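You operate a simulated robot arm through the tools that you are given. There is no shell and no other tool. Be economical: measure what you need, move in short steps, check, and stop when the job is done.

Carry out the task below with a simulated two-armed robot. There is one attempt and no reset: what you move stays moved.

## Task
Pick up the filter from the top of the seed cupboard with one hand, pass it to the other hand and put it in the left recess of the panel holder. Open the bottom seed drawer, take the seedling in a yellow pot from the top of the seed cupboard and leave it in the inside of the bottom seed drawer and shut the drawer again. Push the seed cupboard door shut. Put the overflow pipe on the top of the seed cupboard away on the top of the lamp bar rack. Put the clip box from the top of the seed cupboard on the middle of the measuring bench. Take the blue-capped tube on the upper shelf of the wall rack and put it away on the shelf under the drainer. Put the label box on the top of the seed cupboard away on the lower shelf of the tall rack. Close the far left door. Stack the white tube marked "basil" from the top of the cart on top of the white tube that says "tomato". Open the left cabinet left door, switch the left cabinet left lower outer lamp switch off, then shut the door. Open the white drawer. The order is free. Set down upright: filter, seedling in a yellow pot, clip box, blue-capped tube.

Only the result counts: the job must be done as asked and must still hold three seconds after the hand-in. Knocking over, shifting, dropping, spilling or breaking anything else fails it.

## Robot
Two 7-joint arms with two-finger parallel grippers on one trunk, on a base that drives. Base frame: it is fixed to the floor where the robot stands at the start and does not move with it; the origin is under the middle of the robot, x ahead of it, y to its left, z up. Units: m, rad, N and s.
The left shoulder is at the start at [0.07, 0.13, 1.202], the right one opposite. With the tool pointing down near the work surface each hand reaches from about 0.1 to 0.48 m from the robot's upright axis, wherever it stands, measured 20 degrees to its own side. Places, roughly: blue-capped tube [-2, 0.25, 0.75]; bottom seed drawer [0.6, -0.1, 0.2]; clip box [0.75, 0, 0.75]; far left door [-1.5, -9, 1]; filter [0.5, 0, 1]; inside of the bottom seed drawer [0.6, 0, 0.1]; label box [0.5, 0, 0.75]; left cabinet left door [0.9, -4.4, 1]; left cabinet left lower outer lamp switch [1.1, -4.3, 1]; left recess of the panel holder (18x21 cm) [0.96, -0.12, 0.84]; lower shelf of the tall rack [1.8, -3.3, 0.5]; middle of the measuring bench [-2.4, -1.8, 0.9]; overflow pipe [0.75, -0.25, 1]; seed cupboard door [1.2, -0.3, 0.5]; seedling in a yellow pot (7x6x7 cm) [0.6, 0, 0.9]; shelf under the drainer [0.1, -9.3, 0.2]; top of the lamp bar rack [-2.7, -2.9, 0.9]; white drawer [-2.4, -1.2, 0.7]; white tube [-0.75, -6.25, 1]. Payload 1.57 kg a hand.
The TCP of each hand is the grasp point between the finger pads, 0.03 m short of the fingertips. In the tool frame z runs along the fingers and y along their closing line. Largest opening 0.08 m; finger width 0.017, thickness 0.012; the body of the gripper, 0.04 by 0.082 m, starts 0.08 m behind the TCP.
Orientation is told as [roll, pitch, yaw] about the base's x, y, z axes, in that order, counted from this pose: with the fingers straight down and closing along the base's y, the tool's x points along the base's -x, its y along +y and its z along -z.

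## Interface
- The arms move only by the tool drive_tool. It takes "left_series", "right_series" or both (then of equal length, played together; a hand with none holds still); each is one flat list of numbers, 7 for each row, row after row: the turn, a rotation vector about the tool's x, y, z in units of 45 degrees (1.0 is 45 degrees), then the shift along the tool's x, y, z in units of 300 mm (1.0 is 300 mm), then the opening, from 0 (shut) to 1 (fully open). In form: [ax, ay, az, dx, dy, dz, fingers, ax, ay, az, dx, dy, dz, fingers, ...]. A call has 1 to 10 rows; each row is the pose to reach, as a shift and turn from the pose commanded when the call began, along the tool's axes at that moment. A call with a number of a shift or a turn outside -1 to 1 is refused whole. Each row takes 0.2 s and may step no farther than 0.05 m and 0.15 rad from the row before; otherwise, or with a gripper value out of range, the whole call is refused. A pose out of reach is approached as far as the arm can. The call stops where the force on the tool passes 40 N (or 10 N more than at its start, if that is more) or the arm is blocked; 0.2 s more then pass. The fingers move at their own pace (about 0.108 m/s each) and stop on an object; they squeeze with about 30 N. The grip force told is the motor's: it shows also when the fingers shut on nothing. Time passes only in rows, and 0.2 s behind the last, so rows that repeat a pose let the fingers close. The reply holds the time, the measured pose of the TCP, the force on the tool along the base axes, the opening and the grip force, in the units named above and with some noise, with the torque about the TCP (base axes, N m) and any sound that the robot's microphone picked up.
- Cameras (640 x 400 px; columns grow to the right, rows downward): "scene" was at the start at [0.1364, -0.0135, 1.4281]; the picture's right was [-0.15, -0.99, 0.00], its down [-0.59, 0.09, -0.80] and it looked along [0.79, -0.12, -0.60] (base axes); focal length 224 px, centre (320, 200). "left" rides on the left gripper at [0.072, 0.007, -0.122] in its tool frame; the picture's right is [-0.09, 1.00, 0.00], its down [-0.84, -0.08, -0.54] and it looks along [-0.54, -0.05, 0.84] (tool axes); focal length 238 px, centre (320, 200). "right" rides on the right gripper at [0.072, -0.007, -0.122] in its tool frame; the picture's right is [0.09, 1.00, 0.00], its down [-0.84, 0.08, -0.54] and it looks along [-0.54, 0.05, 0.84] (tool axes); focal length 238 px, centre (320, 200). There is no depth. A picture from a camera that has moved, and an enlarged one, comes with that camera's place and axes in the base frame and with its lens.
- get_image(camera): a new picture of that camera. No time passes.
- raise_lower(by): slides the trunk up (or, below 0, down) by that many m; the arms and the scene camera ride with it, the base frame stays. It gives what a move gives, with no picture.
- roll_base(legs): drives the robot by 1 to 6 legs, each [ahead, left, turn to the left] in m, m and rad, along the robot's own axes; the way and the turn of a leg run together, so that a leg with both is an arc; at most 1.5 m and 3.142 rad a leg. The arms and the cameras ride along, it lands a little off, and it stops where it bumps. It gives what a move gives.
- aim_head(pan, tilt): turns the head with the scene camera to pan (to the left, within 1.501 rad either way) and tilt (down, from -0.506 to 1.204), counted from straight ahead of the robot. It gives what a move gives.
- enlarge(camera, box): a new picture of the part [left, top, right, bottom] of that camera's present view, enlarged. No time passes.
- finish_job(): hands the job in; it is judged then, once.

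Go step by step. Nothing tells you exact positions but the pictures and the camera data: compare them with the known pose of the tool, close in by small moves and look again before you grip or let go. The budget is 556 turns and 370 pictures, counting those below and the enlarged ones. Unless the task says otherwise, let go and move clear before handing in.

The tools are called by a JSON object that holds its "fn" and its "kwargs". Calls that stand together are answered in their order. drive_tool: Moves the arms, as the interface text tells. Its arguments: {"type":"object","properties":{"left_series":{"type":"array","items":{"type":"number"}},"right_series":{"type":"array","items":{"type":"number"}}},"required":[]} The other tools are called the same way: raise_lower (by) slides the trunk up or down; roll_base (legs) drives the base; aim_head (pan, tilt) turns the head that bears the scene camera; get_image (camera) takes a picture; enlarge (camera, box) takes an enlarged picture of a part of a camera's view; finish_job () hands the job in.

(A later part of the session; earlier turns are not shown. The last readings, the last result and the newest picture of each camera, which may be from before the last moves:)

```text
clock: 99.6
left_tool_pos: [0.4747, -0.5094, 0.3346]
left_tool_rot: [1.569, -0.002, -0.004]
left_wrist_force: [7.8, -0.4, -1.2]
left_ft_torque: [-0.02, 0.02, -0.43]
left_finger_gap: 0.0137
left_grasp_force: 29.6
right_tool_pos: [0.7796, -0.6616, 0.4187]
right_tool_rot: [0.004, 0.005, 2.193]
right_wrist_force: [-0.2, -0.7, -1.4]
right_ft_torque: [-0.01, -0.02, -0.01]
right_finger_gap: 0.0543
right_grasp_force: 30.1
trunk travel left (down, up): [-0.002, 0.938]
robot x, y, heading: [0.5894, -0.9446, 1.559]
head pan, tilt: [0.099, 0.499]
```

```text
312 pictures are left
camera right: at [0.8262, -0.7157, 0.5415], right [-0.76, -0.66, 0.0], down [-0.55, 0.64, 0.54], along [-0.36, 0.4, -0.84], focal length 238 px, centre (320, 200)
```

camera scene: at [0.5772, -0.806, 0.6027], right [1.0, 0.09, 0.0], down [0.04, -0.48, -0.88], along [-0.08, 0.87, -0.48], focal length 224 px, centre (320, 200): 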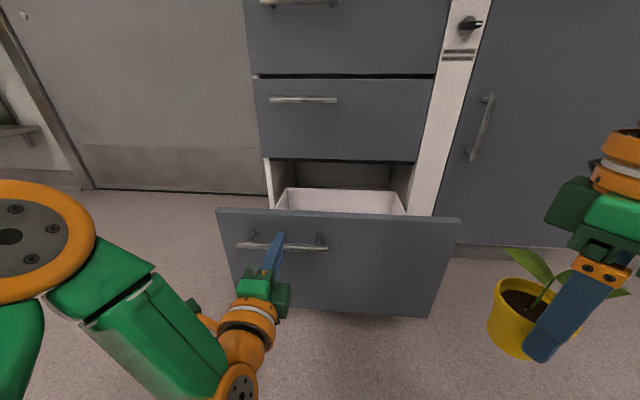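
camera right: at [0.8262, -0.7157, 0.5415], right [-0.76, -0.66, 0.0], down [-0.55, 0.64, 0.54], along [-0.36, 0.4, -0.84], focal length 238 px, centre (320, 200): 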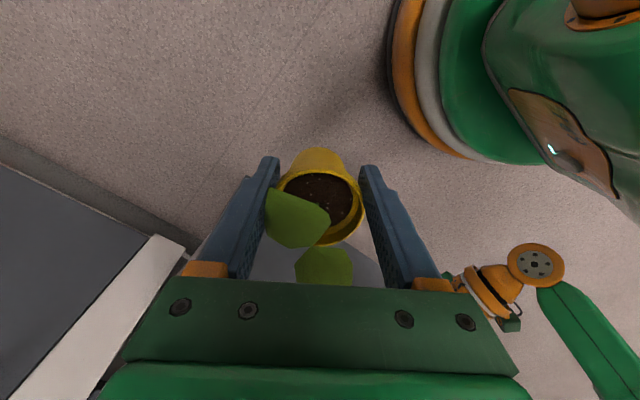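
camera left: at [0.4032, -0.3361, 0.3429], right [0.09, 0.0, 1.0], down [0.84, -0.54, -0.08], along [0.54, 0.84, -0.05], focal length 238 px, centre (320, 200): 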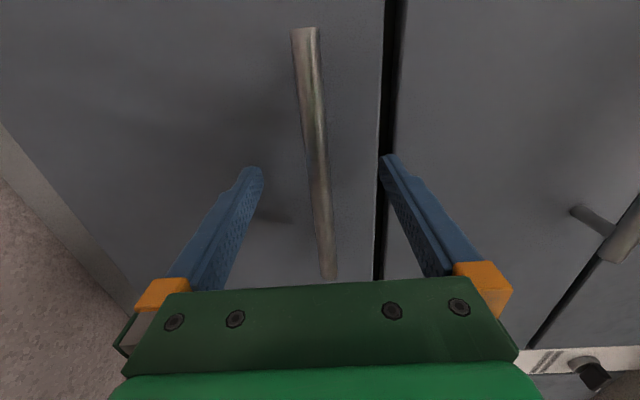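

Drawer is open 0.3 m. Release the handle, back off, raise, and fold the left arm back.

{"fn": "drive_tool", "kwargs": {"left_series": [0, 0, 0, 0, 0, 0, 1, 0, 0, 0, 0, 0, 0, 1, 0, 0, 0, 0, 0, 0, 1]}}

{"fn": "roll_base", "kwargs": {"legs": [[-0.12, 0, 0]]}}

{"fn": "raise_lower", "kwargs": {"by": 0.4}}

{"fn": "drive_tool", "kwargs": {"left_series": [0.11, 0.11, -0.11, 0, 0, 0, 1, 0.22, 0.22, -0.22, 0, 0, 0, 1, 0.33, 0.33, -0.33, 0, 0.05, 0, 1, 0.44, 0.44, -0.44, 0, 0.1, 0, 1, 0.55, 0.55, -0.55, 0, 0.15, 0, 1, 0.66, 0.66, -0.66, 0, 0.2, -0.05, 1, 0.77, 0.77, -0.77, 0, 0.25, -0.1, 1]}}

{"fn": "drive_tool", "kwargs": {"left_series": [0.11, 0.11, -0.11, 0, 0, 0, 1, 0.22, 0.22, -0.22, 0, 0, 0, 1, 0.33, 0.33, -0.33, 0, 0, 0, 1, 0.44, 0.44, -0.44, 0, 0, 0, 1, 0.55, 0.55, -0.55, 0, 0, 0, 1, 0.66, 0.66, -0.66, 0, 0, 0, 1, 0.77, 0.77, -0.77, 0, 0, 0, 1]}}

{"fn": "aim_head", "kwargs": {"pan": 0, "tilt": 0.9}}

{"fn": "get_image", "kwargs": {"camera": "scene"}}

```text
clock: 100.4
left_tool_pos: [0.4747, -0.5094, 0.3355]
left_tool_rot: [1.568, -0.002, -0.005]
left_wrist_force: [0.1, -0.3, -0.2]
left_ft_torque: [0.02, 0.01, -0.03]
left_finger_gap: 0.0801
left_grasp_force: 0.1
right_tool_pos: [0.7794, -0.6623, 0.4188]
right_tool_rot: [0.003, 0.005, 2.193]
right_wrist_force: [0.3, 0.0, -1.4]
right_ft_torque: [-0.03, -0.02, 0.0]
right_finger_gap: 0.0541
right_grasp_force: 30.1
trunk travel left (down, up): [-0.002, 0.938]
robot x, y, heading: [0.586, -0.9478, 1.56]
head pan, tilt: [0.099, 0.499]
```

```text
clock: 101.6
left_tool_pos: [0.4741, -0.6287, 0.3348]
left_tool_rot: [1.567, -0.002, -0.005]
left_wrist_force: [-0.3, -0.2, -0.7]
left_ft_torque: [0.0, -0.03, -0.05]
left_finger_gap: 0.0798
left_grasp_force: 0.1
right_tool_pos: [0.7774, -0.7826, 0.4186]
right_tool_rot: [0.003, 0.004, 2.193]
right_wrist_force: [-0.5, 0.3, -0.8]
right_ft_torque: [-0.02, -0.05, -0.01]
right_finger_gap: 0.0543
right_grasp_force: 30.1
trunk travel left (down, up): [-0.002, 0.938]
robot x, y, heading: [0.5836, -1.0656, 1.562]
head pan, tilt: [0.099, 0.499]
```

```text
clock: 105.4
left_tool_pos: [0.4743, -0.6292, 0.7351]
left_tool_rot: [1.569, 0.0, -0.006]
left_wrist_force: [-0.1, 0.8, 0.4]
left_ft_torque: [-0.01, -0.02, -0.01]
left_finger_gap: 0.08
left_grasp_force: 0.1
right_tool_pos: [0.7788, -0.7809, 0.82]
right_tool_rot: [0.004, 0.005, 2.193]
right_wrist_force: [-0.3, -0.8, -0.5]
right_ft_torque: [-0.01, -0.02, -0.01]
right_finger_gap: 0.0537
right_grasp_force: 29.6
trunk travel left (down, up): [-0.402, 0.538]
robot x, y, heading: [0.5867, -1.067, 1.559]
head pan, tilt: [0.099, 0.499]
```

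```text
clock: 107.0
left_tool_pos: [0.4759, -0.6586, 0.8105]
left_tool_rot: [0.78, -0.339, 0.782]
left_wrist_force: [1.5, 1.3, -0.3]
left_ft_torque: [-0.02, 0.03, -0.02]
left_finger_gap: 0.0799
left_grasp_force: 0.1
right_tool_pos: [0.7785, -0.7821, 0.8181]
right_tool_rot: [0.003, 0.005, 2.193]
right_wrist_force: [0.0, 0.2, -0.3]
right_ft_torque: [-0.01, 0.02, 0.0]
right_finger_gap: 0.0533
right_grasp_force: 29.7
trunk travel left (down, up): [-0.402, 0.538]
robot x, y, heading: [0.5839, -1.0651, 1.561]
head pan, tilt: [0.099, 0.499]
```

```text
clock: 108.6
left_tool_pos: [0.4743, -0.6657, 0.8047]
left_tool_rot: [-0.005, -0.003, 1.564]
left_wrist_force: [0.3, -0.8, 0.6]
left_ft_torque: [-0.01, 0.02, -0.05]
left_finger_gap: 0.0798
left_grasp_force: 0.0
left hand out of reach, approached as far as the arm can: row 7
right_tool_pos: [0.7772, -0.7819, 0.8203]
right_tool_rot: [0.002, 0.002, 2.191]
right_wrist_force: [0.0, 0.0, -0.4]
right_ft_torque: [-0.01, -0.03, -0.01]
right_finger_gap: 0.0533
right_grasp_force: 30.2
trunk travel left (down, up): [-0.402, 0.538]
robot x, y, heading: [0.5817, -1.0664, 1.56]
head pan, tilt: [0.099, 0.499]
```

```text
clock: 109.5
left_tool_pos: [0.4763, -0.6661, 0.8049]
left_tool_rot: [-0.003, 0.001, 1.564]
left_wrist_force: [-0.1, 0.4, -0.5]
left_ft_torque: [0.0, -0.01, -0.01]
left_finger_gap: 0.0801
left_grasp_force: 0.0
right_tool_pos: [0.7766, -0.7829, 0.8186]
right_tool_rot: [0.005, 0.005, 2.194]
right_wrist_force: [0.4, -0.6, -1.3]
right_ft_torque: [0.0, 0.0, 0.0]
right_finger_gap: 0.0533
right_grasp_force: 30.4
trunk travel left (down, up): [-0.402, 0.538]
robot x, y, heading: [0.5835, -1.0651, 1.564]
head pan, tilt: [0.0, 0.901]
```

```text
311 pictures are left
camera scene: at [0.5848, -0.9416, 0.9689], right [1.0, -0.01, 0.0], down [-0.01, -0.78, -0.62], along [0.01, 0.62, -0.78], focal length 224 px, centre (320, 200)
```

scene: 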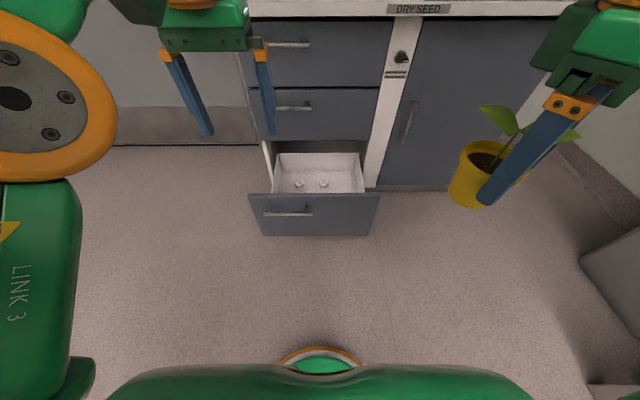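

{"fn": "enlarge", "kwargs": {"camera": "scene", "box": [240, 130, 390, 240]}}

{"fn": "get_image", "kwargs": {"camera": "right"}}

```text
3.64 times, centred on (315, 185) of scene
camera zoom: at [0.5848, -0.9416, 0.9689], right [1.0, -0.01, 0.0], down [-0.01, -0.78, -0.62], along [0.01, 0.62, -0.78], focal length 816 px, centre (338, 254)
```

zoom: 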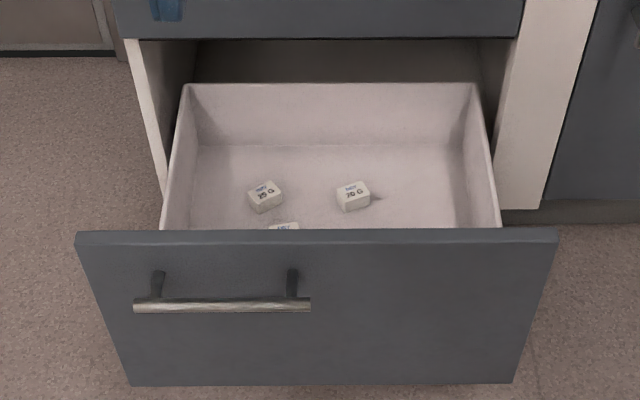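

```text
309 pictures are left
camera right: at [0.825, -0.8364, 0.9417], right [-0.76, -0.66, 0.0], down [-0.55, 0.64, 0.54], along [-0.35, 0.4, -0.84], focal length 238 px, centre (320, 200)
```

right: 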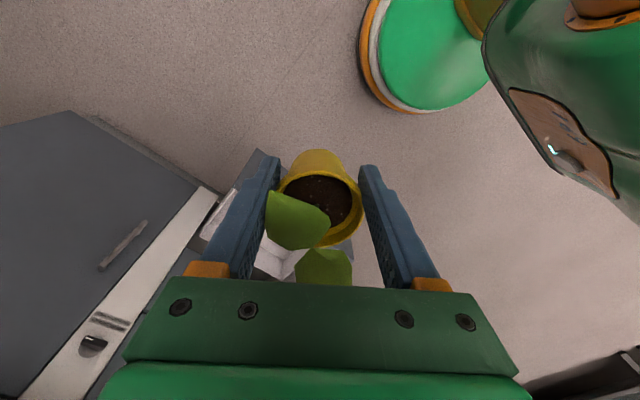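

The drawer holds small desiccant boxes on its left and centre; free space is at about (0.695, -0.32), floor ≈ z 0.26. I lower the right arm first, then drive into place.

{"fn": "drive_tool", "kwargs": {"right_series": [0, 0, 0, 0, 0, 0.15, 0, 0, 0, 0, 0, 0, 0.3, 0, 0, 0, 0, 0, 0, 0.45, 0, 0, 0, 0, 0, 0, 0.6, 0, 0, 0, 0, 0, 0, 0.75, 0, 0, 0, 0, 0, 0, 0.9, 0]}}

{"fn": "drive_tool", "kwargs": {"right_series": [0, 0, 0, -0.08, -0.06, 0, 0, 0, 0, 0, -0.16, -0.12, 0, 0, 0, 0, 0, -0.24, -0.18, 0, 0, 0, 0, 0, -0.32, -0.24, 0, 0, 0, 0, 0, -0.38, -0.27, 0, 0]}}

```text
clock: 110.9
left_tool_pos: [0.4753, -0.6649, 0.8047]
left_tool_rot: [-0.001, 0.004, 1.566]
left_wrist_force: [0.3, -0.2, -1.2]
left_ft_torque: [0.02, -0.03, -0.02]
left_finger_gap: 0.0801
left_grasp_force: 0.1
right_tool_pos: [0.78, -0.7849, 0.5487]
right_tool_rot: [0.005, 0.005, 2.193]
right_wrist_force: [0.0, 0.6, -1.4]
right_ft_torque: [-0.04, 0.01, 0.0]
right_finger_gap: 0.0529
right_grasp_force: 30.2
trunk travel left (down, up): [-0.402, 0.538]
robot x, y, heading: [0.583, -1.0657, 1.565]
head pan, tilt: [0.0, 0.901]
```

```text
clock: 112.1
left_tool_pos: [0.4735, -0.6657, 0.804]
left_tool_rot: [-0.004, 0.0, 1.566]
left_wrist_force: [0.1, 0.1, 0.2]
left_ft_torque: [-0.03, 0.01, -0.01]
left_finger_gap: 0.0799
left_grasp_force: 0.1
right_tool_pos: [0.7635, -0.6666, 0.5508]
right_tool_rot: [-0.001, 0.003, 2.191]
right_wrist_force: [0.6, 1.5, -1.3]
right_ft_torque: [-0.04, 0.01, 0.04]
right_finger_gap: 0.0529
right_grasp_force: 29.8
right hand out of reach, approached as far as the arm can: row 4, 5
trunk travel left (down, up): [-0.402, 0.538]
robot x, y, heading: [0.5819, -1.0663, 1.563]
head pan, tilt: [0.0, 0.901]
```

{"fn": "roll_base", "kwargs": {"legs": [[0, 0.068, 0], [0.335, 0, 0]]}}

{"fn": "get_image", "kwargs": {"camera": "scene"}}

{"fn": "get_image", "kwargs": {"camera": "right"}}

```text
clock: 114.9
left_tool_pos: [0.4131, -0.3275, 0.8047]
left_tool_rot: [-0.001, 0.002, 1.56]
left_wrist_force: [0.1, 0.6, 1.5]
left_ft_torque: [0.0, 0.01, 0.01]
left_finger_gap: 0.0799
left_grasp_force: 0.1
right_tool_pos: [0.7021, -0.331, 0.5499]
right_tool_rot: [0.001, 0.005, 2.186]
right_wrist_force: [-0.2, 0.1, -0.2]
right_ft_torque: [-0.03, -0.01, -0.02]
right_finger_gap: 0.0527
right_grasp_force: 30.0
trunk travel left (down, up): [-0.402, 0.538]
robot x, y, heading: [0.5209, -0.7277, 1.562]
head pan, tilt: [0.0, 0.901]
```

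```text
308 pictures are left
camera scene: at [0.5229, -0.6036, 0.9687], right [1.0, -0.01, 0.0], down [-0.01, -0.78, -0.62], along [0.01, 0.62, -0.78], focal length 224 px, centre (320, 200)
```

scene: 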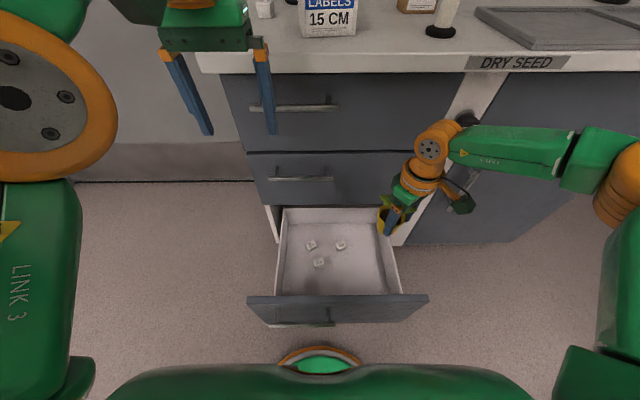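

```text
307 pictures are left
camera right: at [0.7486, -0.3848, 0.6729], right [-0.76, -0.65, 0.0], down [-0.55, 0.64, 0.54], along [-0.35, 0.41, -0.84], focal length 238 px, centre (320, 200)
```

right: 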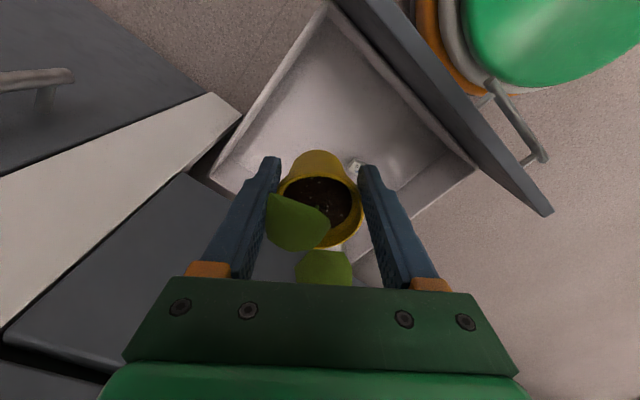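

Triangulating gives the drawer floor at z≈0.12 and the front panel from 0.11 to 0.39. I turn the hand so its camera pod clears the front panel, lift the left arm, then descend by trunk.

{"fn": "drive_tool", "kwargs": {"right_series": [0, 0, -0.18, 0, 0, 0, 0, 0, 0, -0.36, 0, 0, 0, 0, 0, 0, -0.54, 0, 0, 0, 0, 0, 0, -0.7, 0, 0, 0, 0], "left_series": [0, 0, 0, 0.05, 0, -0.15, 1, 0, 0, 0, 0.1, 0, -0.3, 1, 0, 0, 0, 0.15, 0, -0.45, 1, 0, 0, 0, 0.2, 0, -0.6, 1]}}

{"fn": "raise_lower", "kwargs": {"by": -0.25}}

{"fn": "get_image", "kwargs": {"camera": "scene"}}

{"fn": "get_image", "kwargs": {"camera": "right"}}

```text
clock: 115.9
left_tool_pos: [0.4102, -0.4122, 0.8627]
left_tool_rot: [-0.004, -0.003, 1.563]
left_wrist_force: [0.0, 0.4, 0.9]
left_ft_torque: [0.0, 0.0, 0.02]
left_finger_gap: 0.0799
left_grasp_force: 0.1
left hand out of reach, approached as far as the arm can: row 1, 2, 3, 4
right_tool_pos: [0.6503, -0.4079, 0.5279]
right_tool_rot: [-0.013, 0.003, 2.73]
right_wrist_force: [-0.6, 0.0, -0.7]
right_ft_torque: [-0.02, -0.02, 0.0]
right_finger_gap: 0.0526
right_grasp_force: 30.1
right hand out of reach, approached as far as the arm can: row 1, 2, 3, 4
trunk travel left (down, up): [-0.402, 0.538]
robot x, y, heading: [0.5192, -0.7324, 1.563]
head pan, tilt: [0.0, 0.901]
```

```text
clock: 117.3
left_tool_pos: [0.4094, -0.4127, 0.7409]
left_tool_rot: [-0.002, -0.004, 1.562]
left_wrist_force: [-0.6, 0.6, 0.4]
left_ft_torque: [0.0, 0.04, -0.04]
left_finger_gap: 0.0802
left_grasp_force: 0.1
right_tool_pos: [0.6501, -0.4071, 0.4106]
right_tool_rot: [-0.027, 0.002, 2.725]
right_wrist_force: [3.5, -0.9, 23.6]
right_ft_torque: [-0.88, 0.18, 0.16]
right_finger_gap: 0.0524
right_grasp_force: 30.2
trunk travel left (down, up): [-0.28, 0.66]
robot x, y, heading: [0.5193, -0.7289, 1.555]
head pan, tilt: [0.0, 0.901]
stopped: the force on the tool passed its limit at 146 N (the readings are from after the stop); the commanded pose is now the measured one
```

```text
306 pictures are left
camera scene: at [0.5227, -0.6061, 0.8467], right [1.0, -0.01, 0.0], down [-0.01, -0.78, -0.62], along [0.01, 0.62, -0.78], focal length 224 px, centre (320, 200)
```

scene: 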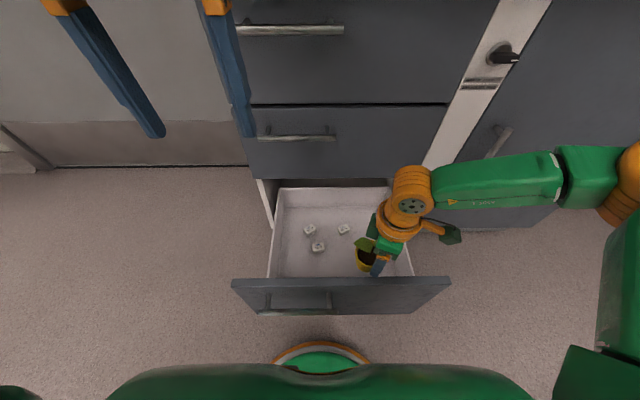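

```text
305 pictures are left
camera right: at [0.7171, -0.4328, 0.5328], right [-0.32, -0.95, -0.02], down [-0.8, 0.25, 0.54], along [-0.51, 0.19, -0.84], focal length 238 px, centre (320, 200)
```

right: 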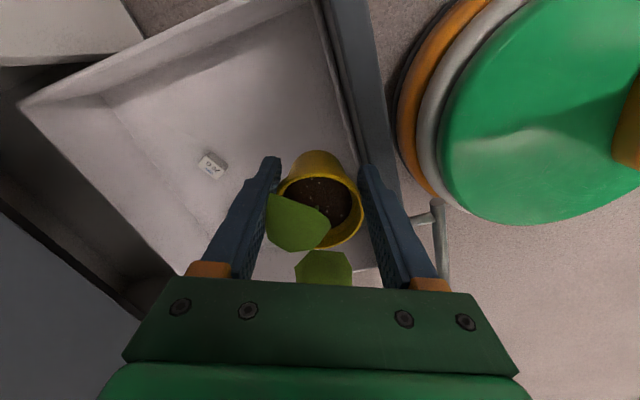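

The hand had drifted back and touched the panel's top edge; I must verify before descending. I raise and inspect.

{"fn": "raise_lower", "kwargs": {"by": 0.12}}

{"fn": "get_image", "kwargs": {"camera": "right"}}

{"fn": "enlarge", "kwargs": {"camera": "scene", "box": [220, 150, 480, 330]}}

```text
clock: 118.8
left_tool_pos: [0.4094, -0.4109, 0.8596]
left_tool_rot: [-0.003, 0.0, 1.561]
left_wrist_force: [0.2, 0.1, 0.6]
left_ft_torque: [0.03, -0.01, 0.0]
left_finger_gap: 0.08
left_grasp_force: 0.1
right_tool_pos: [0.6494, -0.4059, 0.5296]
right_tool_rot: [-0.023, 0.001, 2.727]
right_wrist_force: [0.2, -0.4, -1.9]
right_ft_torque: [0.01, -0.03, -0.02]
right_finger_gap: 0.0523
right_grasp_force: 29.5
trunk travel left (down, up): [-0.4, 0.54]
robot x, y, heading: [0.5213, -0.7286, 1.56]
head pan, tilt: [0.0, 0.901]
```

```text
304 pictures are left
camera right: at [0.7173, -0.4314, 0.6515], right [-0.32, -0.95, -0.02], down [-0.8, 0.26, 0.54], along [-0.51, 0.19, -0.84], focal length 238 px, centre (320, 200)
```

right: 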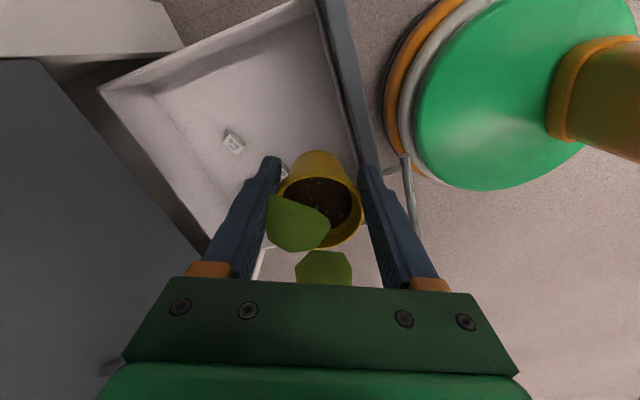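

```text
2.22 times, centred on (350, 240) of scene
camera zoom: at [0.523, -0.6037, 0.9666], right [1.0, -0.01, 0.0], down [-0.01, -0.78, -0.62], along [0.01, 0.62, -0.78], focal length 499 px, centre (253, 111)
```

zoom: 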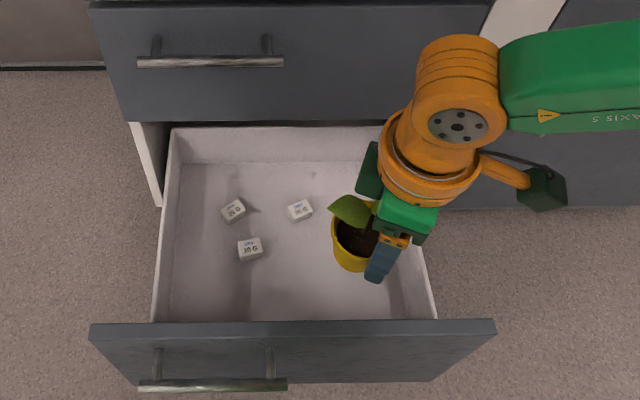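

{"fn": "raise_lower", "kwargs": {"by": 0.15}}

{"fn": "drive_tool", "kwargs": {"right_series": [0, 0, 0.12, 0, 0, 0.1, 0, 0, 0, 0.24, 0, 0, 0.2, 0, 0, 0, 0.36, 0, -0.08, 0.3, 0, 0, 0, 0.48, 0, -0.17, 0.4, 0, 0, 0, 0.6, 0, -0.26, 0.5, 0, 0, 0, 0.7, 0, -0.35, 0.55, 0, 0, 0, 0.7, 0, -0.45, 0.55, 0]}}

{"fn": "get_image", "kwargs": {"camera": "right"}}

```text
clock: 120.5
left_tool_pos: [0.4094, -0.4107, 1.0088]
left_tool_rot: [-0.003, -0.002, 1.563]
left_wrist_force: [-0.5, 0.2, -0.2]
left_ft_torque: [-0.01, 0.0, -0.02]
left_finger_gap: 0.0801
left_grasp_force: 0.1
right_tool_pos: [0.6506, -0.4061, 0.6783]
right_tool_rot: [-0.021, 0.001, 2.726]
right_wrist_force: [-0.5, 0.9, -0.8]
right_ft_torque: [0.0, -0.04, -0.03]
right_finger_gap: 0.052
right_grasp_force: 30.2
trunk travel left (down, up): [-0.55, 0.39]
robot x, y, heading: [0.5201, -0.7309, 1.56]
head pan, tilt: [0.0, 0.901]
```

```text
clock: 122.1
left_tool_pos: [0.4096, -0.4108, 1.0096]
left_tool_rot: [-0.005, -0.001, 1.563]
left_wrist_force: [0.7, 0.0, 0.1]
left_ft_torque: [0.02, 0.01, -0.02]
left_finger_gap: 0.0797
left_grasp_force: 0.1
right_tool_pos: [0.7397, -0.3654, 0.61]
right_tool_rot: [-0.02, -0.01, 2.179]
right_wrist_force: [0.7, -0.7, -1.2]
right_ft_torque: [-0.04, -0.01, 0.01]
right_finger_gap: 0.0516
right_grasp_force: 30.2
right hand out of reach, approached as far as the arm can: row 1, 2, 3, 4, 5, 6, 7
trunk travel left (down, up): [-0.55, 0.39]
robot x, y, heading: [0.5202, -0.7281, 1.553]
head pan, tilt: [0.0, 0.901]
```

```text
302 pictures are left
camera right: at [0.7848, -0.4236, 0.7314], right [-0.77, -0.64, -0.02], down [-0.55, 0.63, 0.55], along [-0.34, 0.43, -0.84], focal length 238 px, centre (320, 200)
```

right: 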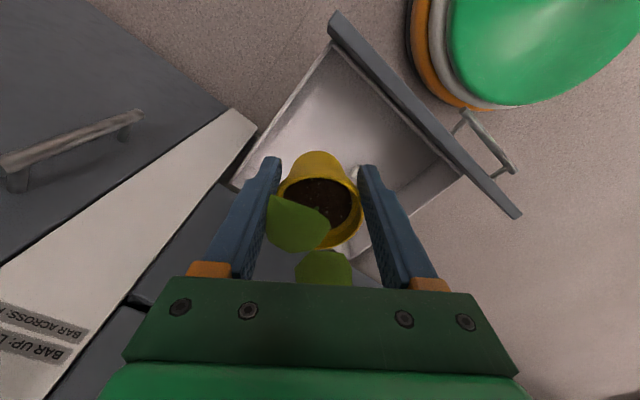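

{"fn": "drive_tool", "kwargs": {"right_series": [0, 0, 0, -0.06, 0, 0, 0, 0, 0, 0, -0.12, 0, 0, 0, 0, 0, 0, -0.18, 0, 0, 0, 0, 0, 0, -0.23, 0, 0, 0]}}

```text
clock: 123.1
left_tool_pos: [0.4106, -0.4102, 1.0079]
left_tool_rot: [-0.004, -0.003, 1.563]
left_wrist_force: [0.0, -0.8, -0.8]
left_ft_torque: [0.02, -0.01, 0.01]
left_finger_gap: 0.0798
left_grasp_force: 0.0
right_tool_pos: [0.7262, -0.3431, 0.6409]
right_tool_rot: [-0.019, -0.01, 2.179]
right_wrist_force: [-0.2, 1.5, -0.3]
right_ft_torque: [-0.03, 0.0, -0.02]
right_finger_gap: 0.0515
right_grasp_force: 29.5
right hand out of reach, approached as far as the arm can: row 1, 2, 3, 4
trunk travel left (down, up): [-0.55, 0.39]
robot x, y, heading: [0.5239, -0.7254, 1.558]
head pan, tilt: [0.0, 0.901]
```

{"fn": "roll_base", "kwargs": {"legs": [[0.015, 0, 0.008]]}}

{"fn": "drive_tool", "kwargs": {"right_series": [0, 0, 0, -0.02, 0.02, -0.13, 0, 0, 0, 0, -0.077, 0.052, -0.267, 0]}}

{"fn": "get_image", "kwargs": {"camera": "right"}}

{"fn": "get_image", "kwargs": {"camera": "scene"}}

```text
clock: 123.9
left_tool_pos: [0.4081, -0.3978, 1.0092]
left_tool_rot: [-0.003, -0.002, 1.572]
left_wrist_force: [-0.8, 1.0, 0.5]
left_ft_torque: [0.03, 0.02, -0.02]
left_finger_gap: 0.0803
left_grasp_force: 0.1
right_tool_pos: [0.7225, -0.3251, 0.6413]
right_tool_rot: [-0.019, -0.011, 2.188]
right_wrist_force: [-0.6, 0.2, -0.7]
right_ft_torque: [-0.01, -0.02, 0.04]
right_finger_gap: 0.0515
right_grasp_force: 29.9
trunk travel left (down, up): [-0.55, 0.39]
robot x, y, heading: [0.5214, -0.7108, 1.568]
head pan, tilt: [0.0, 0.901]
```

```text
clock: 124.5
left_tool_pos: [0.4068, -0.3968, 1.0103]
left_tool_rot: [-0.003, -0.003, 1.57]
left_wrist_force: [-0.5, -0.1, 0.2]
left_ft_torque: [-0.01, -0.02, 0.01]
left_finger_gap: 0.0797
left_grasp_force: 0.1
right_tool_pos: [0.6954, -0.3159, 0.7227]
right_tool_rot: [-0.019, -0.01, 2.187]
right_wrist_force: [-1.1, -0.2, -0.9]
right_ft_torque: [-0.02, 0.02, 0.0]
right_finger_gap: 0.0519
right_grasp_force: 30.2
trunk travel left (down, up): [-0.55, 0.39]
robot x, y, heading: [0.5246, -0.7132, 1.568]
head pan, tilt: [0.0, 0.901]
```

```text
301 pictures are left
camera right: at [0.7403, -0.3729, 0.8434], right [-0.76, -0.65, -0.02], down [-0.55, 0.63, 0.55], along [-0.34, 0.43, -0.84], focal length 238 px, centre (320, 200)
```

right: 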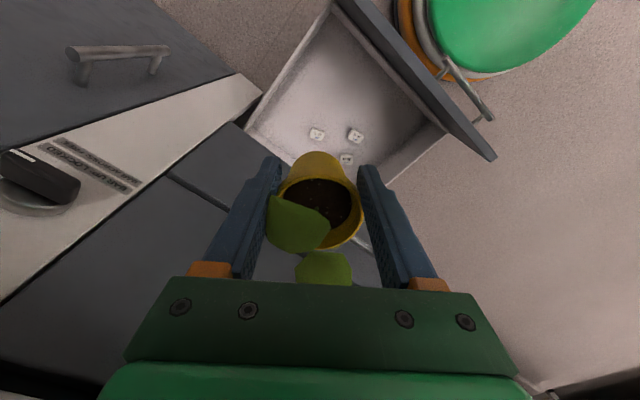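

```text
300 pictures are left
camera scene: at [0.5214, -0.5886, 1.1166], right [1.0, -0.01, 0.0], down [0.0, -0.78, -0.62], along [0.0, 0.62, -0.78], focal length 224 px, centre (320, 200)
```

scene: 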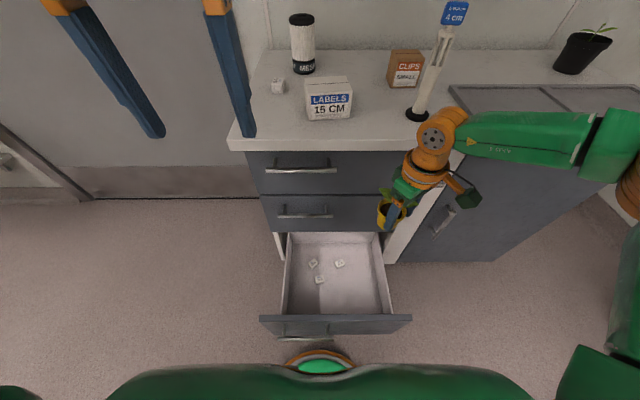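

Now descending in stages.

{"fn": "raise_lower", "kwargs": {"by": -0.3}}

{"fn": "get_image", "kwargs": {"camera": "right"}}

{"fn": "get_image", "kwargs": {"camera": "scene"}}

```text
clock: 127.5
left_tool_pos: [0.407, -0.3965, 0.7096]
left_tool_rot: [-0.004, -0.002, 1.57]
left_wrist_force: [0.6, 0.0, -0.1]
left_ft_torque: [-0.01, 0.02, 0.02]
left_finger_gap: 0.0797
left_grasp_force: 0.0
right_tool_pos: [0.6959, -0.3144, 0.4218]
right_tool_rot: [-0.018, -0.011, 2.187]
right_wrist_force: [0.1, 0.6, -0.4]
right_ft_torque: [-0.01, -0.04, -0.01]
right_finger_gap: 0.0513
right_grasp_force: 30.3
trunk travel left (down, up): [-0.25, 0.69]
robot x, y, heading: [0.5212, -0.7164, 1.565]
head pan, tilt: [0.0, 0.901]
```

```text
299 pictures are left
camera right: at [0.7409, -0.373, 0.543], right [-0.76, -0.65, -0.02], down [-0.55, 0.63, 0.55], along [-0.34, 0.43, -0.84], focal length 238 px, centre (320, 200)
```

right: 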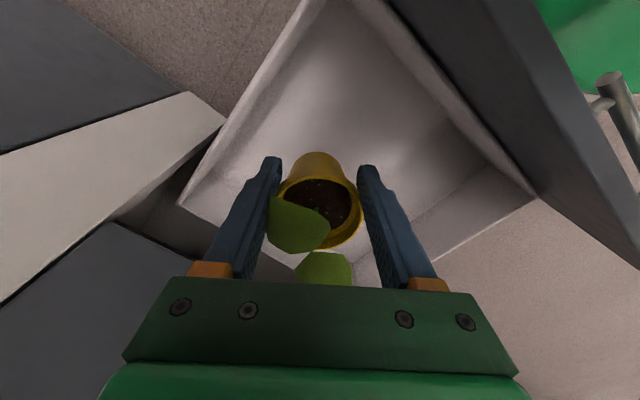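

```text
298 pictures are left
camera scene: at [0.5222, -0.5888, 0.8166], right [1.0, -0.01, 0.0], down [0.0, -0.78, -0.62], along [0.0, 0.62, -0.78], focal length 224 px, centre (320, 200)
```

scene: 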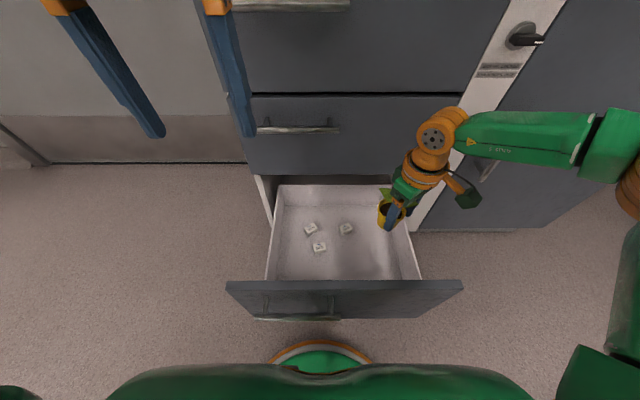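

The camera pod would come close to the front panel; I shift 2.5 cm forward before continuing.

{"fn": "roll_base", "kwargs": {"legs": [[0.025, 0, 0.003]]}}

{"fn": "raise_lower", "kwargs": {"by": -0.15}}

{"fn": "get_image", "kwargs": {"camera": "right"}}

{"fn": "enlarge", "kwargs": {"camera": "scene", "box": [220, 150, 500, 340]}}

```text
clock: 128.3
left_tool_pos: [0.4059, -0.3718, 0.7092]
left_tool_rot: [-0.003, -0.004, 1.573]
left_wrist_force: [0.1, -0.1, -0.2]
left_ft_torque: [0.01, 0.01, 0.03]
left_finger_gap: 0.0801
left_grasp_force: 0.1
right_tool_pos: [0.6945, -0.291, 0.4207]
right_tool_rot: [-0.017, -0.01, 2.187]
right_wrist_force: [0.0, -0.7, -1.8]
right_ft_torque: [0.0, -0.05, 0.02]
right_finger_gap: 0.0511
right_grasp_force: 30.0
trunk travel left (down, up): [-0.25, 0.69]
robot x, y, heading: [0.5233, -0.6874, 1.57]
head pan, tilt: [0.0, 0.901]
```

```text
clock: 130.1
left_tool_pos: [0.4069, -0.3714, 0.559]
left_tool_rot: [-0.002, -0.002, 1.575]
left_wrist_force: [-0.2, -0.4, -0.3]
left_ft_torque: [0.02, 0.01, 0.01]
left_finger_gap: 0.0798
left_grasp_force: 0.0
right_tool_pos: [0.694, -0.2903, 0.271]
right_tool_rot: [-0.02, -0.01, 2.188]
right_wrist_force: [0.9, -0.6, -1.0]
right_ft_torque: [-0.02, 0.04, 0.01]
right_finger_gap: 0.0512
right_grasp_force: 29.9
trunk travel left (down, up): [-0.1, 0.84]
robot x, y, heading: [0.5217, -0.6895, 1.572]
head pan, tilt: [0.0, 0.901]
```

```text
297 pictures are left
camera right: at [0.7399, -0.3471, 0.3929], right [-0.76, -0.65, -0.02], down [-0.55, 0.63, 0.55], along [-0.35, 0.43, -0.84], focal length 238 px, centre (320, 200)
```

right: 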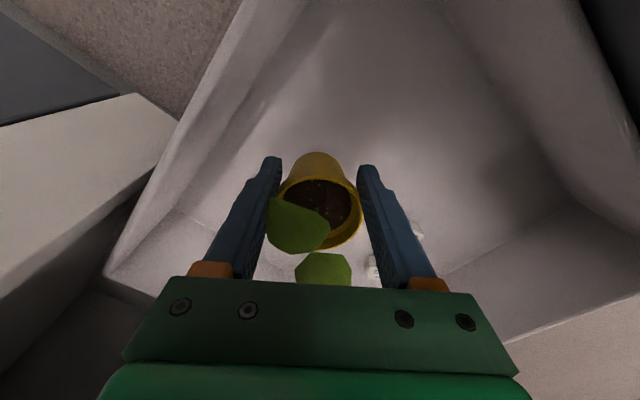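

```text
2.11 times, centred on (360, 245) of scene
camera zoom: at [0.5219, -0.5636, 0.6666], right [1.0, 0.0, 0.0], down [0.0, -0.78, -0.62], along [0.0, 0.62, -0.78], focal length 472 px, centre (236, 105)
```

zoom: 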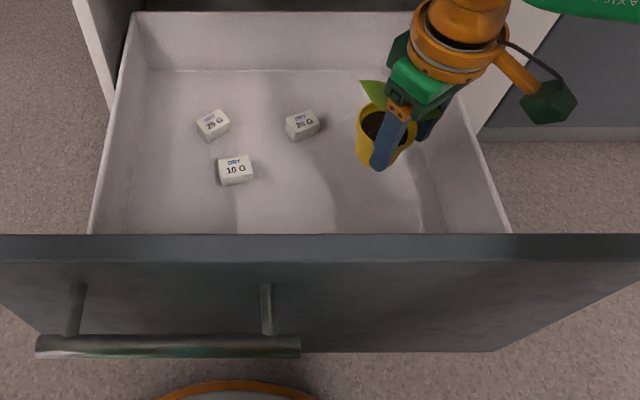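

{"fn": "raise_lower", "kwargs": {"by": -0.075}}

{"fn": "get_image", "kwargs": {"camera": "right"}}

{"fn": "enlarge", "kwargs": {"camera": "scene", "box": [300, 130, 500, 280]}}

```text
clock: 131.2
left_tool_pos: [0.4062, -0.3729, 0.485]
left_tool_rot: [-0.005, -0.006, 1.572]
left_wrist_force: [-0.2, 0.2, -0.3]
left_ft_torque: [0.02, -0.02, -0.02]
left_finger_gap: 0.0799
left_grasp_force: 0.0
right_tool_pos: [0.6943, -0.2907, 0.199]
right_tool_rot: [-0.022, -0.014, 2.189]
right_wrist_force: [5.3, 1.4, 17.4]
right_ft_torque: [0.03, 0.03, -0.02]
right_finger_gap: 0.0505
right_grasp_force: 30.5
trunk travel left (down, up): [-0.025, 0.915]
robot x, y, heading: [0.5212, -0.6881, 1.566]
head pan, tilt: [0.0, 0.901]
```

```text
295 pictures are left
camera right: at [0.7401, -0.3478, 0.3201], right [-0.76, -0.65, -0.02], down [-0.55, 0.62, 0.55], along [-0.34, 0.43, -0.83], focal length 238 px, centre (320, 200)
```

right: 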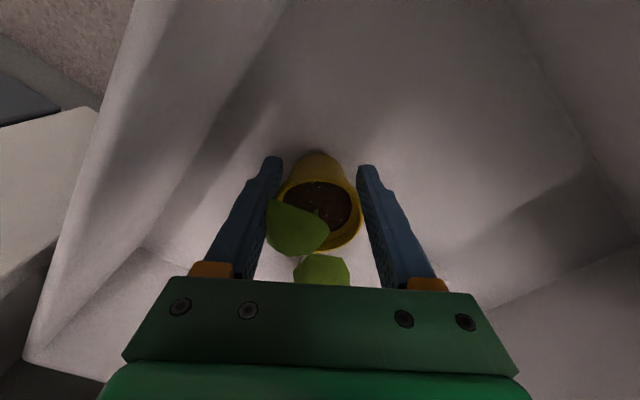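

```text
2.67 times, centred on (400, 205) of scene
camera zoom: at [0.5214, -0.5652, 0.5923], right [1.0, 0.0, 0.0], down [0.0, -0.78, -0.62], along [0.0, 0.62, -0.78], focal length 598 px, centre (107, 187)
```

zoom: 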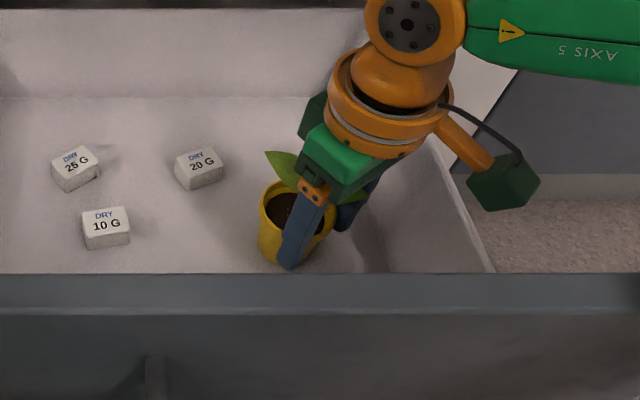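

Contact with the drawer floor (17 N). Open slightly to release.

{"fn": "drive_tool", "kwargs": {"right_series": [0, 0, 0, 0, 0, -0.005, 0.05, 0, 0, 0, 0, 0, -0.005, 0.85, 0, 0, 0, 0, 0, -0.005, 0.85]}}

{"fn": "get_image", "kwargs": {"camera": "right"}}

```text
clock: 132.0
left_tool_pos: [0.4067, -0.3713, 0.4851]
left_tool_rot: [-0.004, -0.002, 1.573]
left_wrist_force: [-1.0, 0.4, 0.6]
left_ft_torque: [-0.01, -0.04, 0.01]
left_finger_gap: 0.0799
left_grasp_force: 0.1
right_tool_pos: [0.6944, -0.2907, 0.197]
right_tool_rot: [-0.018, -0.011, 2.19]
right_wrist_force: [0.2, 0.7, 0.1]
right_ft_torque: [0.0, 0.0, 0.02]
right_finger_gap: 0.0679
right_grasp_force: 0.0
trunk travel left (down, up): [-0.025, 0.915]
robot x, y, heading: [0.5229, -0.6885, 1.569]
head pan, tilt: [0.0, 0.901]
```

```text
293 pictures are left
camera right: at [0.74, -0.3472, 0.3196], right [-0.76, -0.65, -0.02], down [-0.55, 0.63, 0.55], along [-0.35, 0.43, -0.84], focal length 238 px, centre (320, 200)
```

right: 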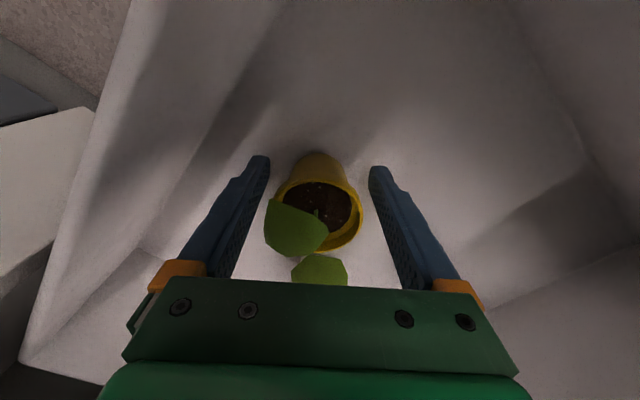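

Pot stands released. Raise the trunk out and look.

{"fn": "raise_lower", "kwargs": {"by": 0.3}}

{"fn": "get_image", "kwargs": {"camera": "scene"}}

{"fn": "get_image", "kwargs": {"camera": "right"}}

```text
clock: 135.0
left_tool_pos: [0.4067, -0.3708, 0.7846]
left_tool_rot: [-0.002, -0.003, 1.573]
left_wrist_force: [0.1, -0.7, 0.2]
left_ft_torque: [-0.01, -0.01, 0.0]
left_finger_gap: 0.0799
left_grasp_force: 0.0
right_tool_pos: [0.6953, -0.29, 0.4977]
right_tool_rot: [-0.02, -0.011, 2.191]
right_wrist_force: [0.2, -0.4, 0.9]
right_ft_torque: [0.02, 0.02, 0.03]
right_finger_gap: 0.068
right_grasp_force: 0.0
trunk travel left (down, up): [-0.325, 0.615]
robot x, y, heading: [0.5205, -0.6922, 1.568]
head pan, tilt: [0.0, 0.901]
```

```text
292 pictures are left
camera scene: at [0.5218, -0.5635, 0.8916], right [1.0, 0.0, 0.0], down [0.0, -0.78, -0.62], along [0.0, 0.62, -0.78], focal length 224 px, centre (320, 200)
```

scene: 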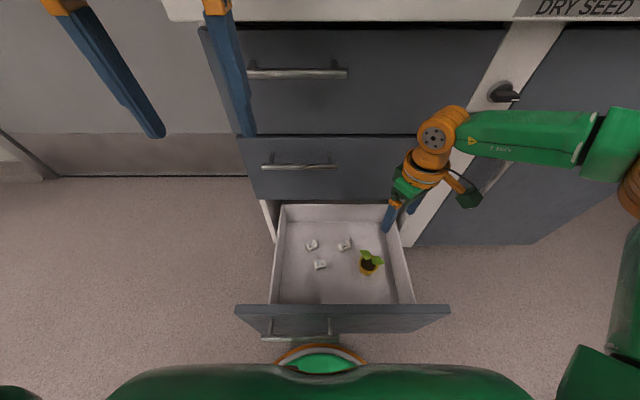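

```text
291 pictures are left
camera right: at [0.7402, -0.3472, 0.6197], right [-0.76, -0.65, -0.02], down [-0.55, 0.63, 0.55], along [-0.35, 0.43, -0.84], focal length 238 px, centre (320, 200)
```

right: 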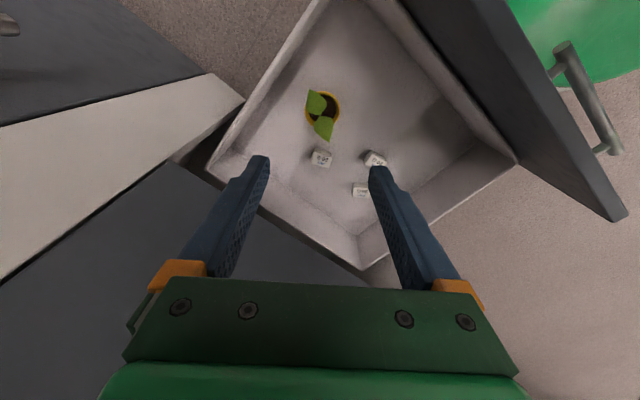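

Pot stands upright in the drawer. I back off and prepare the left hand, horizontal and closed, to push the drawer shut.

{"fn": "roll_base", "kwargs": {"legs": [[-0.35, 0, 0], [0, -0.12, 0]]}}

{"fn": "drive_tool", "kwargs": {"left_series": [0, -0.167, 0, -0.05, 0, 0, 0, 0, -0.333, 0, -0.1, 0, 0, 0, 0, -0.5, 0, -0.15, 0, 0, 0, 0, -0.667, 0, -0.2, 0, 0, 0, 0, -0.833, 0, -0.25, 0, 0, 0, 0, -1, 0, -0.3, 0, 0, 0]}}

{"fn": "drive_tool", "kwargs": {"left_series": [0, -0.167, 0, -0.02, 0, 0.02, 0, 0, -0.333, 0, -0.04, 0, 0.04, 0, 0, -0.5, 0, -0.06, 0, 0.06, 0, 0, -0.667, 0, -0.08, 0, 0.08, 0, 0, -0.833, 0, -0.1, 0, 0.1, 0, 0, -1, 0, -0.12, 0, 0.12, 0]}}

{"fn": "get_image", "kwargs": {"camera": "scene"}}

```text
clock: 138.1
left_tool_pos: [0.5272, -0.7227, 0.7847]
left_tool_rot: [-0.003, -0.002, 1.567]
left_wrist_force: [0.5, 0.2, -0.8]
left_ft_torque: [0.02, -0.01, -0.02]
left_finger_gap: 0.0799
left_grasp_force: 0.1
right_tool_pos: [0.8159, -0.642, 0.4981]
right_tool_rot: [-0.016, -0.01, 2.185]
right_wrist_force: [1.2, 0.7, 0.1]
right_ft_torque: [0.03, 0.06, -0.02]
right_finger_gap: 0.0682
right_grasp_force: 0.0
trunk travel left (down, up): [-0.325, 0.615]
robot x, y, heading: [0.6419, -1.0422, 1.559]
head pan, tilt: [0.0, 0.901]
```

```text
clock: 139.5
left_tool_pos: [0.5269, -0.6297, 0.7837]
left_tool_rot: [-0.005, -0.792, 1.572]
left_wrist_force: [0.0, 0.8, 0.0]
left_ft_torque: [0.0, 0.03, 0.02]
left_finger_gap: 0.0001
left_grasp_force: 21.8
right_tool_pos: [0.8152, -0.6428, 0.4982]
right_tool_rot: [-0.018, -0.009, 2.184]
right_wrist_force: [0.1, 1.2, 0.2]
right_ft_torque: [0.02, -0.01, 0.04]
right_finger_gap: 0.068
right_grasp_force: 0.1
trunk travel left (down, up): [-0.325, 0.615]
robot x, y, heading: [0.6385, -1.0402, 1.563]
head pan, tilt: [0.0, 0.901]
```

```text
clock: 140.9
left_tool_pos: [0.5272, -0.5833, 0.783]
left_tool_rot: [-1.989, -1.563, -2.725]
left_wrist_force: [0.4, 0.8, -0.4]
left_ft_torque: [0.01, 0.0, 0.0]
left_finger_gap: 0.0
left_grasp_force: 21.2
right_tool_pos: [0.8158, -0.6431, 0.4982]
right_tool_rot: [-0.019, -0.011, 2.184]
right_wrist_force: [-0.4, -0.1, 0.8]
right_ft_torque: [0.0, -0.01, -0.04]
right_finger_gap: 0.0679
right_grasp_force: 0.1
trunk travel left (down, up): [-0.325, 0.615]
robot x, y, heading: [0.6367, -1.0404, 1.563]
head pan, tilt: [0.0, 0.901]
```

```text
290 pictures are left
camera scene: at [0.6413, -0.9146, 0.8916], right [1.0, -0.01, 0.0], down [-0.01, -0.78, -0.62], along [0.01, 0.62, -0.78], focal length 224 px, centre (320, 200)
```

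scene: 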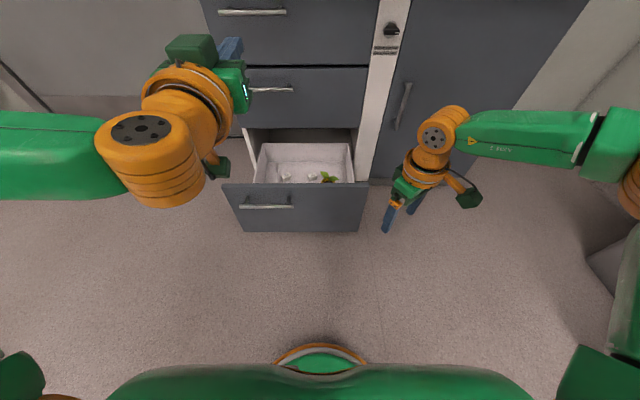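

{"fn": "drive_tool", "kwargs": {"right_series": [0, 0, 0, 0.05, 0.04, -0.13, 0.85, 0, 0, 0, 0.1, 0.08, -0.26, 0.85, 0, 0, 0, 0.15, 0.12, -0.39, 0.85, 0, 0, 0, 0.2, 0.16, -0.52, 0.85, 0, 0, 0, 0.25, 0.19, -0.65, 0.85]}}

{"fn": "roll_base", "kwargs": {"legs": [[-0.08, 0, 0], [0, -0.06, 0]]}}

{"fn": "raise_lower", "kwargs": {"by": -0.3}}

{"fn": "drive_tool", "kwargs": {"left_series": [0, 0, 0, 0.13, 0, 0, 0, 0, 0, 0, 0.26, 0, 0, 0, 0, 0, 0, 0.39, 0, 0, 0, 0, 0, 0, 0.5, 0, 0, 0]}}

{"fn": "get_image", "kwargs": {"camera": "scene"}}

```text
clock: 142.1
left_tool_pos: [0.5277, -0.5808, 0.7841]
left_tool_rot: [-2.09, -1.568, -2.625]
left_wrist_force: [0.0, -0.4, 0.8]
left_ft_torque: [-0.02, 0.01, 0.0]
left_finger_gap: 0.0
left_grasp_force: 21.2
right_tool_pos: [0.808, -0.7419, 0.6928]
right_tool_rot: [-0.019, -0.011, 2.184]
right_wrist_force: [0.5, 0.2, -0.5]
right_ft_torque: [-0.02, 0.0, 0.03]
right_finger_gap: 0.0681
right_grasp_force: 0.0
trunk travel left (down, up): [-0.325, 0.615]
robot x, y, heading: [0.6419, -1.0386, 1.563]
head pan, tilt: [0.0, 0.901]
```

```text
clock: 143.7
left_tool_pos: [0.5878, -0.6611, 0.7827]
left_tool_rot: [-2.068, -1.566, -2.647]
left_wrist_force: [0.2, 0.2, -0.1]
left_ft_torque: [0.02, -0.02, 0.0]
left_finger_gap: 0.0
left_grasp_force: 20.8
right_tool_pos: [0.8687, -0.8208, 0.6922]
right_tool_rot: [-0.018, -0.01, 2.183]
right_wrist_force: [-0.1, 0.6, 0.8]
right_ft_torque: [0.0, 0.0, 0.0]
right_finger_gap: 0.0678
right_grasp_force: 0.0
trunk travel left (down, up): [-0.325, 0.615]
robot x, y, heading: [0.7005, -1.1188, 1.561]
head pan, tilt: [0.0, 0.901]
```

```text
clock: 146.7
left_tool_pos: [0.5882, -0.6601, 0.4841]
left_tool_rot: [-1.991, -1.567, -2.723]
left_wrist_force: [-0.9, 0.6, 0.2]
left_ft_torque: [0.03, 0.0, 0.04]
left_finger_gap: 0.0
left_grasp_force: 21.5
right_tool_pos: [0.8689, -0.8205, 0.3935]
right_tool_rot: [-0.02, -0.01, 2.18]
right_wrist_force: [-0.6, 0.1, 0.1]
right_ft_torque: [0.01, 0.02, -0.04]
right_finger_gap: 0.0682
right_grasp_force: 0.1
trunk travel left (down, up): [-0.025, 0.915]
robot x, y, heading: [0.6987, -1.1194, 1.562]
head pan, tilt: [0.0, 0.901]
```

```text
clock: 147.7
left_tool_pos: [0.6025, -0.6669, 0.3407]
left_tool_rot: [-1.637, -1.567, -3.076]
left_wrist_force: [0.9, -0.2, 0.0]
left_ft_torque: [0.0, 0.0, 0.0]
left_finger_gap: 0.0
left_grasp_force: 21.2
left hand out of reach, approached as far as the arm can: row 3, 4
right_tool_pos: [0.8679, -0.8206, 0.3923]
right_tool_rot: [-0.018, -0.01, 2.182]
right_wrist_force: [-0.4, 0.7, -0.1]
right_ft_torque: [0.02, -0.02, 0.02]
right_finger_gap: 0.068
right_grasp_force: 0.0
trunk travel left (down, up): [-0.025, 0.915]
robot x, y, heading: [0.699, -1.1206, 1.558]
head pan, tilt: [0.0, 0.901]
```

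```text
289 pictures are left
camera scene: at [0.7013, -0.9947, 0.5916], right [1.0, -0.01, 0.0], down [-0.01, -0.78, -0.62], along [0.01, 0.62, -0.78], focal length 224 px, centre (320, 200)
```

scene: 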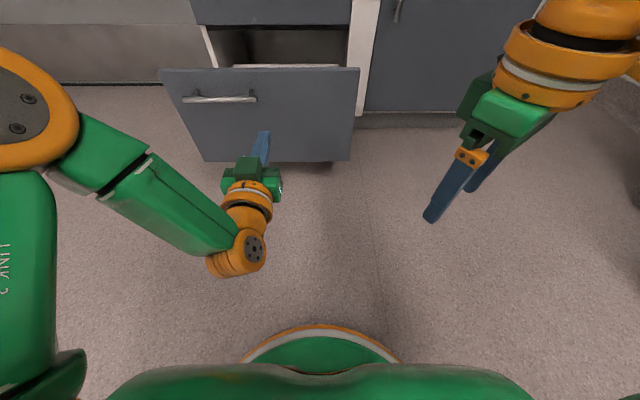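

Push the drawer by driving forward in steps.

{"fn": "roll_base", "kwargs": {"legs": [[0.14, 0, 0.008]]}}

{"fn": "roll_base", "kwargs": {"legs": [[0.1, 0, 0]]}}

{"fn": "roll_base", "kwargs": {"legs": [[0.1, 0, 0]]}}

{"fn": "get_image", "kwargs": {"camera": "scene"}}

```text
clock: 149.1
left_tool_pos: [0.5992, -0.5259, 0.3427]
left_tool_rot: [-1.353, -1.568, 2.934]
left_wrist_force: [0.0, 0.2, -0.8]
left_ft_torque: [0.02, 0.0, 0.01]
left_finger_gap: 0.0001
left_grasp_force: 21.3
right_tool_pos: [0.8659, -0.6766, 0.3915]
right_tool_rot: [-0.02, -0.01, 2.191]
right_wrist_force: [-0.8, -0.1, 0.2]
right_ft_torque: [0.0, -0.02, -0.01]
right_finger_gap: 0.0682
right_grasp_force: 0.1
trunk travel left (down, up): [-0.025, 0.915]
robot x, y, heading: [0.7002, -0.9783, 1.57]
head pan, tilt: [0.0, 0.901]
```

```text
clock: 150.2
left_tool_pos: [0.5994, -0.4242, 0.3409]
left_tool_rot: [-1.348, -1.569, 2.931]
left_wrist_force: [0.1, 0.3, -0.3]
left_ft_torque: [-0.02, -0.01, 0.04]
left_finger_gap: 0.0
left_grasp_force: 21.3
right_tool_pos: [0.8666, -0.5745, 0.3924]
right_tool_rot: [-0.02, -0.01, 2.192]
right_wrist_force: [-0.2, -0.2, 0.1]
right_ft_torque: [0.01, 0.04, -0.01]
right_finger_gap: 0.0679
right_grasp_force: 0.1
trunk travel left (down, up): [-0.025, 0.915]
robot x, y, heading: [0.7007, -0.8781, 1.57]
head pan, tilt: [0.0, 0.901]
```

```text
clock: 151.4
left_tool_pos: [0.5983, -0.3241, 0.3405]
left_tool_rot: [-1.323, -1.567, 2.903]
left_wrist_force: [0.0, -0.9, -0.3]
left_ft_torque: [0.0, 0.01, 0.03]
left_finger_gap: 0.0003
left_grasp_force: 21.3
right_tool_pos: [0.8662, -0.4744, 0.3931]
right_tool_rot: [-0.02, -0.012, 2.192]
right_wrist_force: [0.8, -0.2, -0.8]
right_ft_torque: [0.02, -0.01, 0.01]
right_finger_gap: 0.0678
right_grasp_force: 0.0
trunk travel left (down, up): [-0.025, 0.915]
robot x, y, heading: [0.7037, -0.7817, 1.573]
head pan, tilt: [0.0, 0.901]
```

```text
288 pictures are left
camera scene: at [0.7004, -0.651, 0.5916], right [1.0, 0.0, 0.0], down [0.0, -0.78, -0.62], along [0.0, 0.62, -0.78], focal length 224 px, centre (320, 200)
```

scene: 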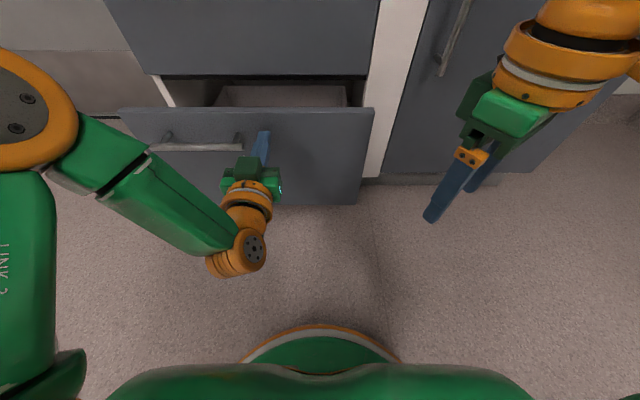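

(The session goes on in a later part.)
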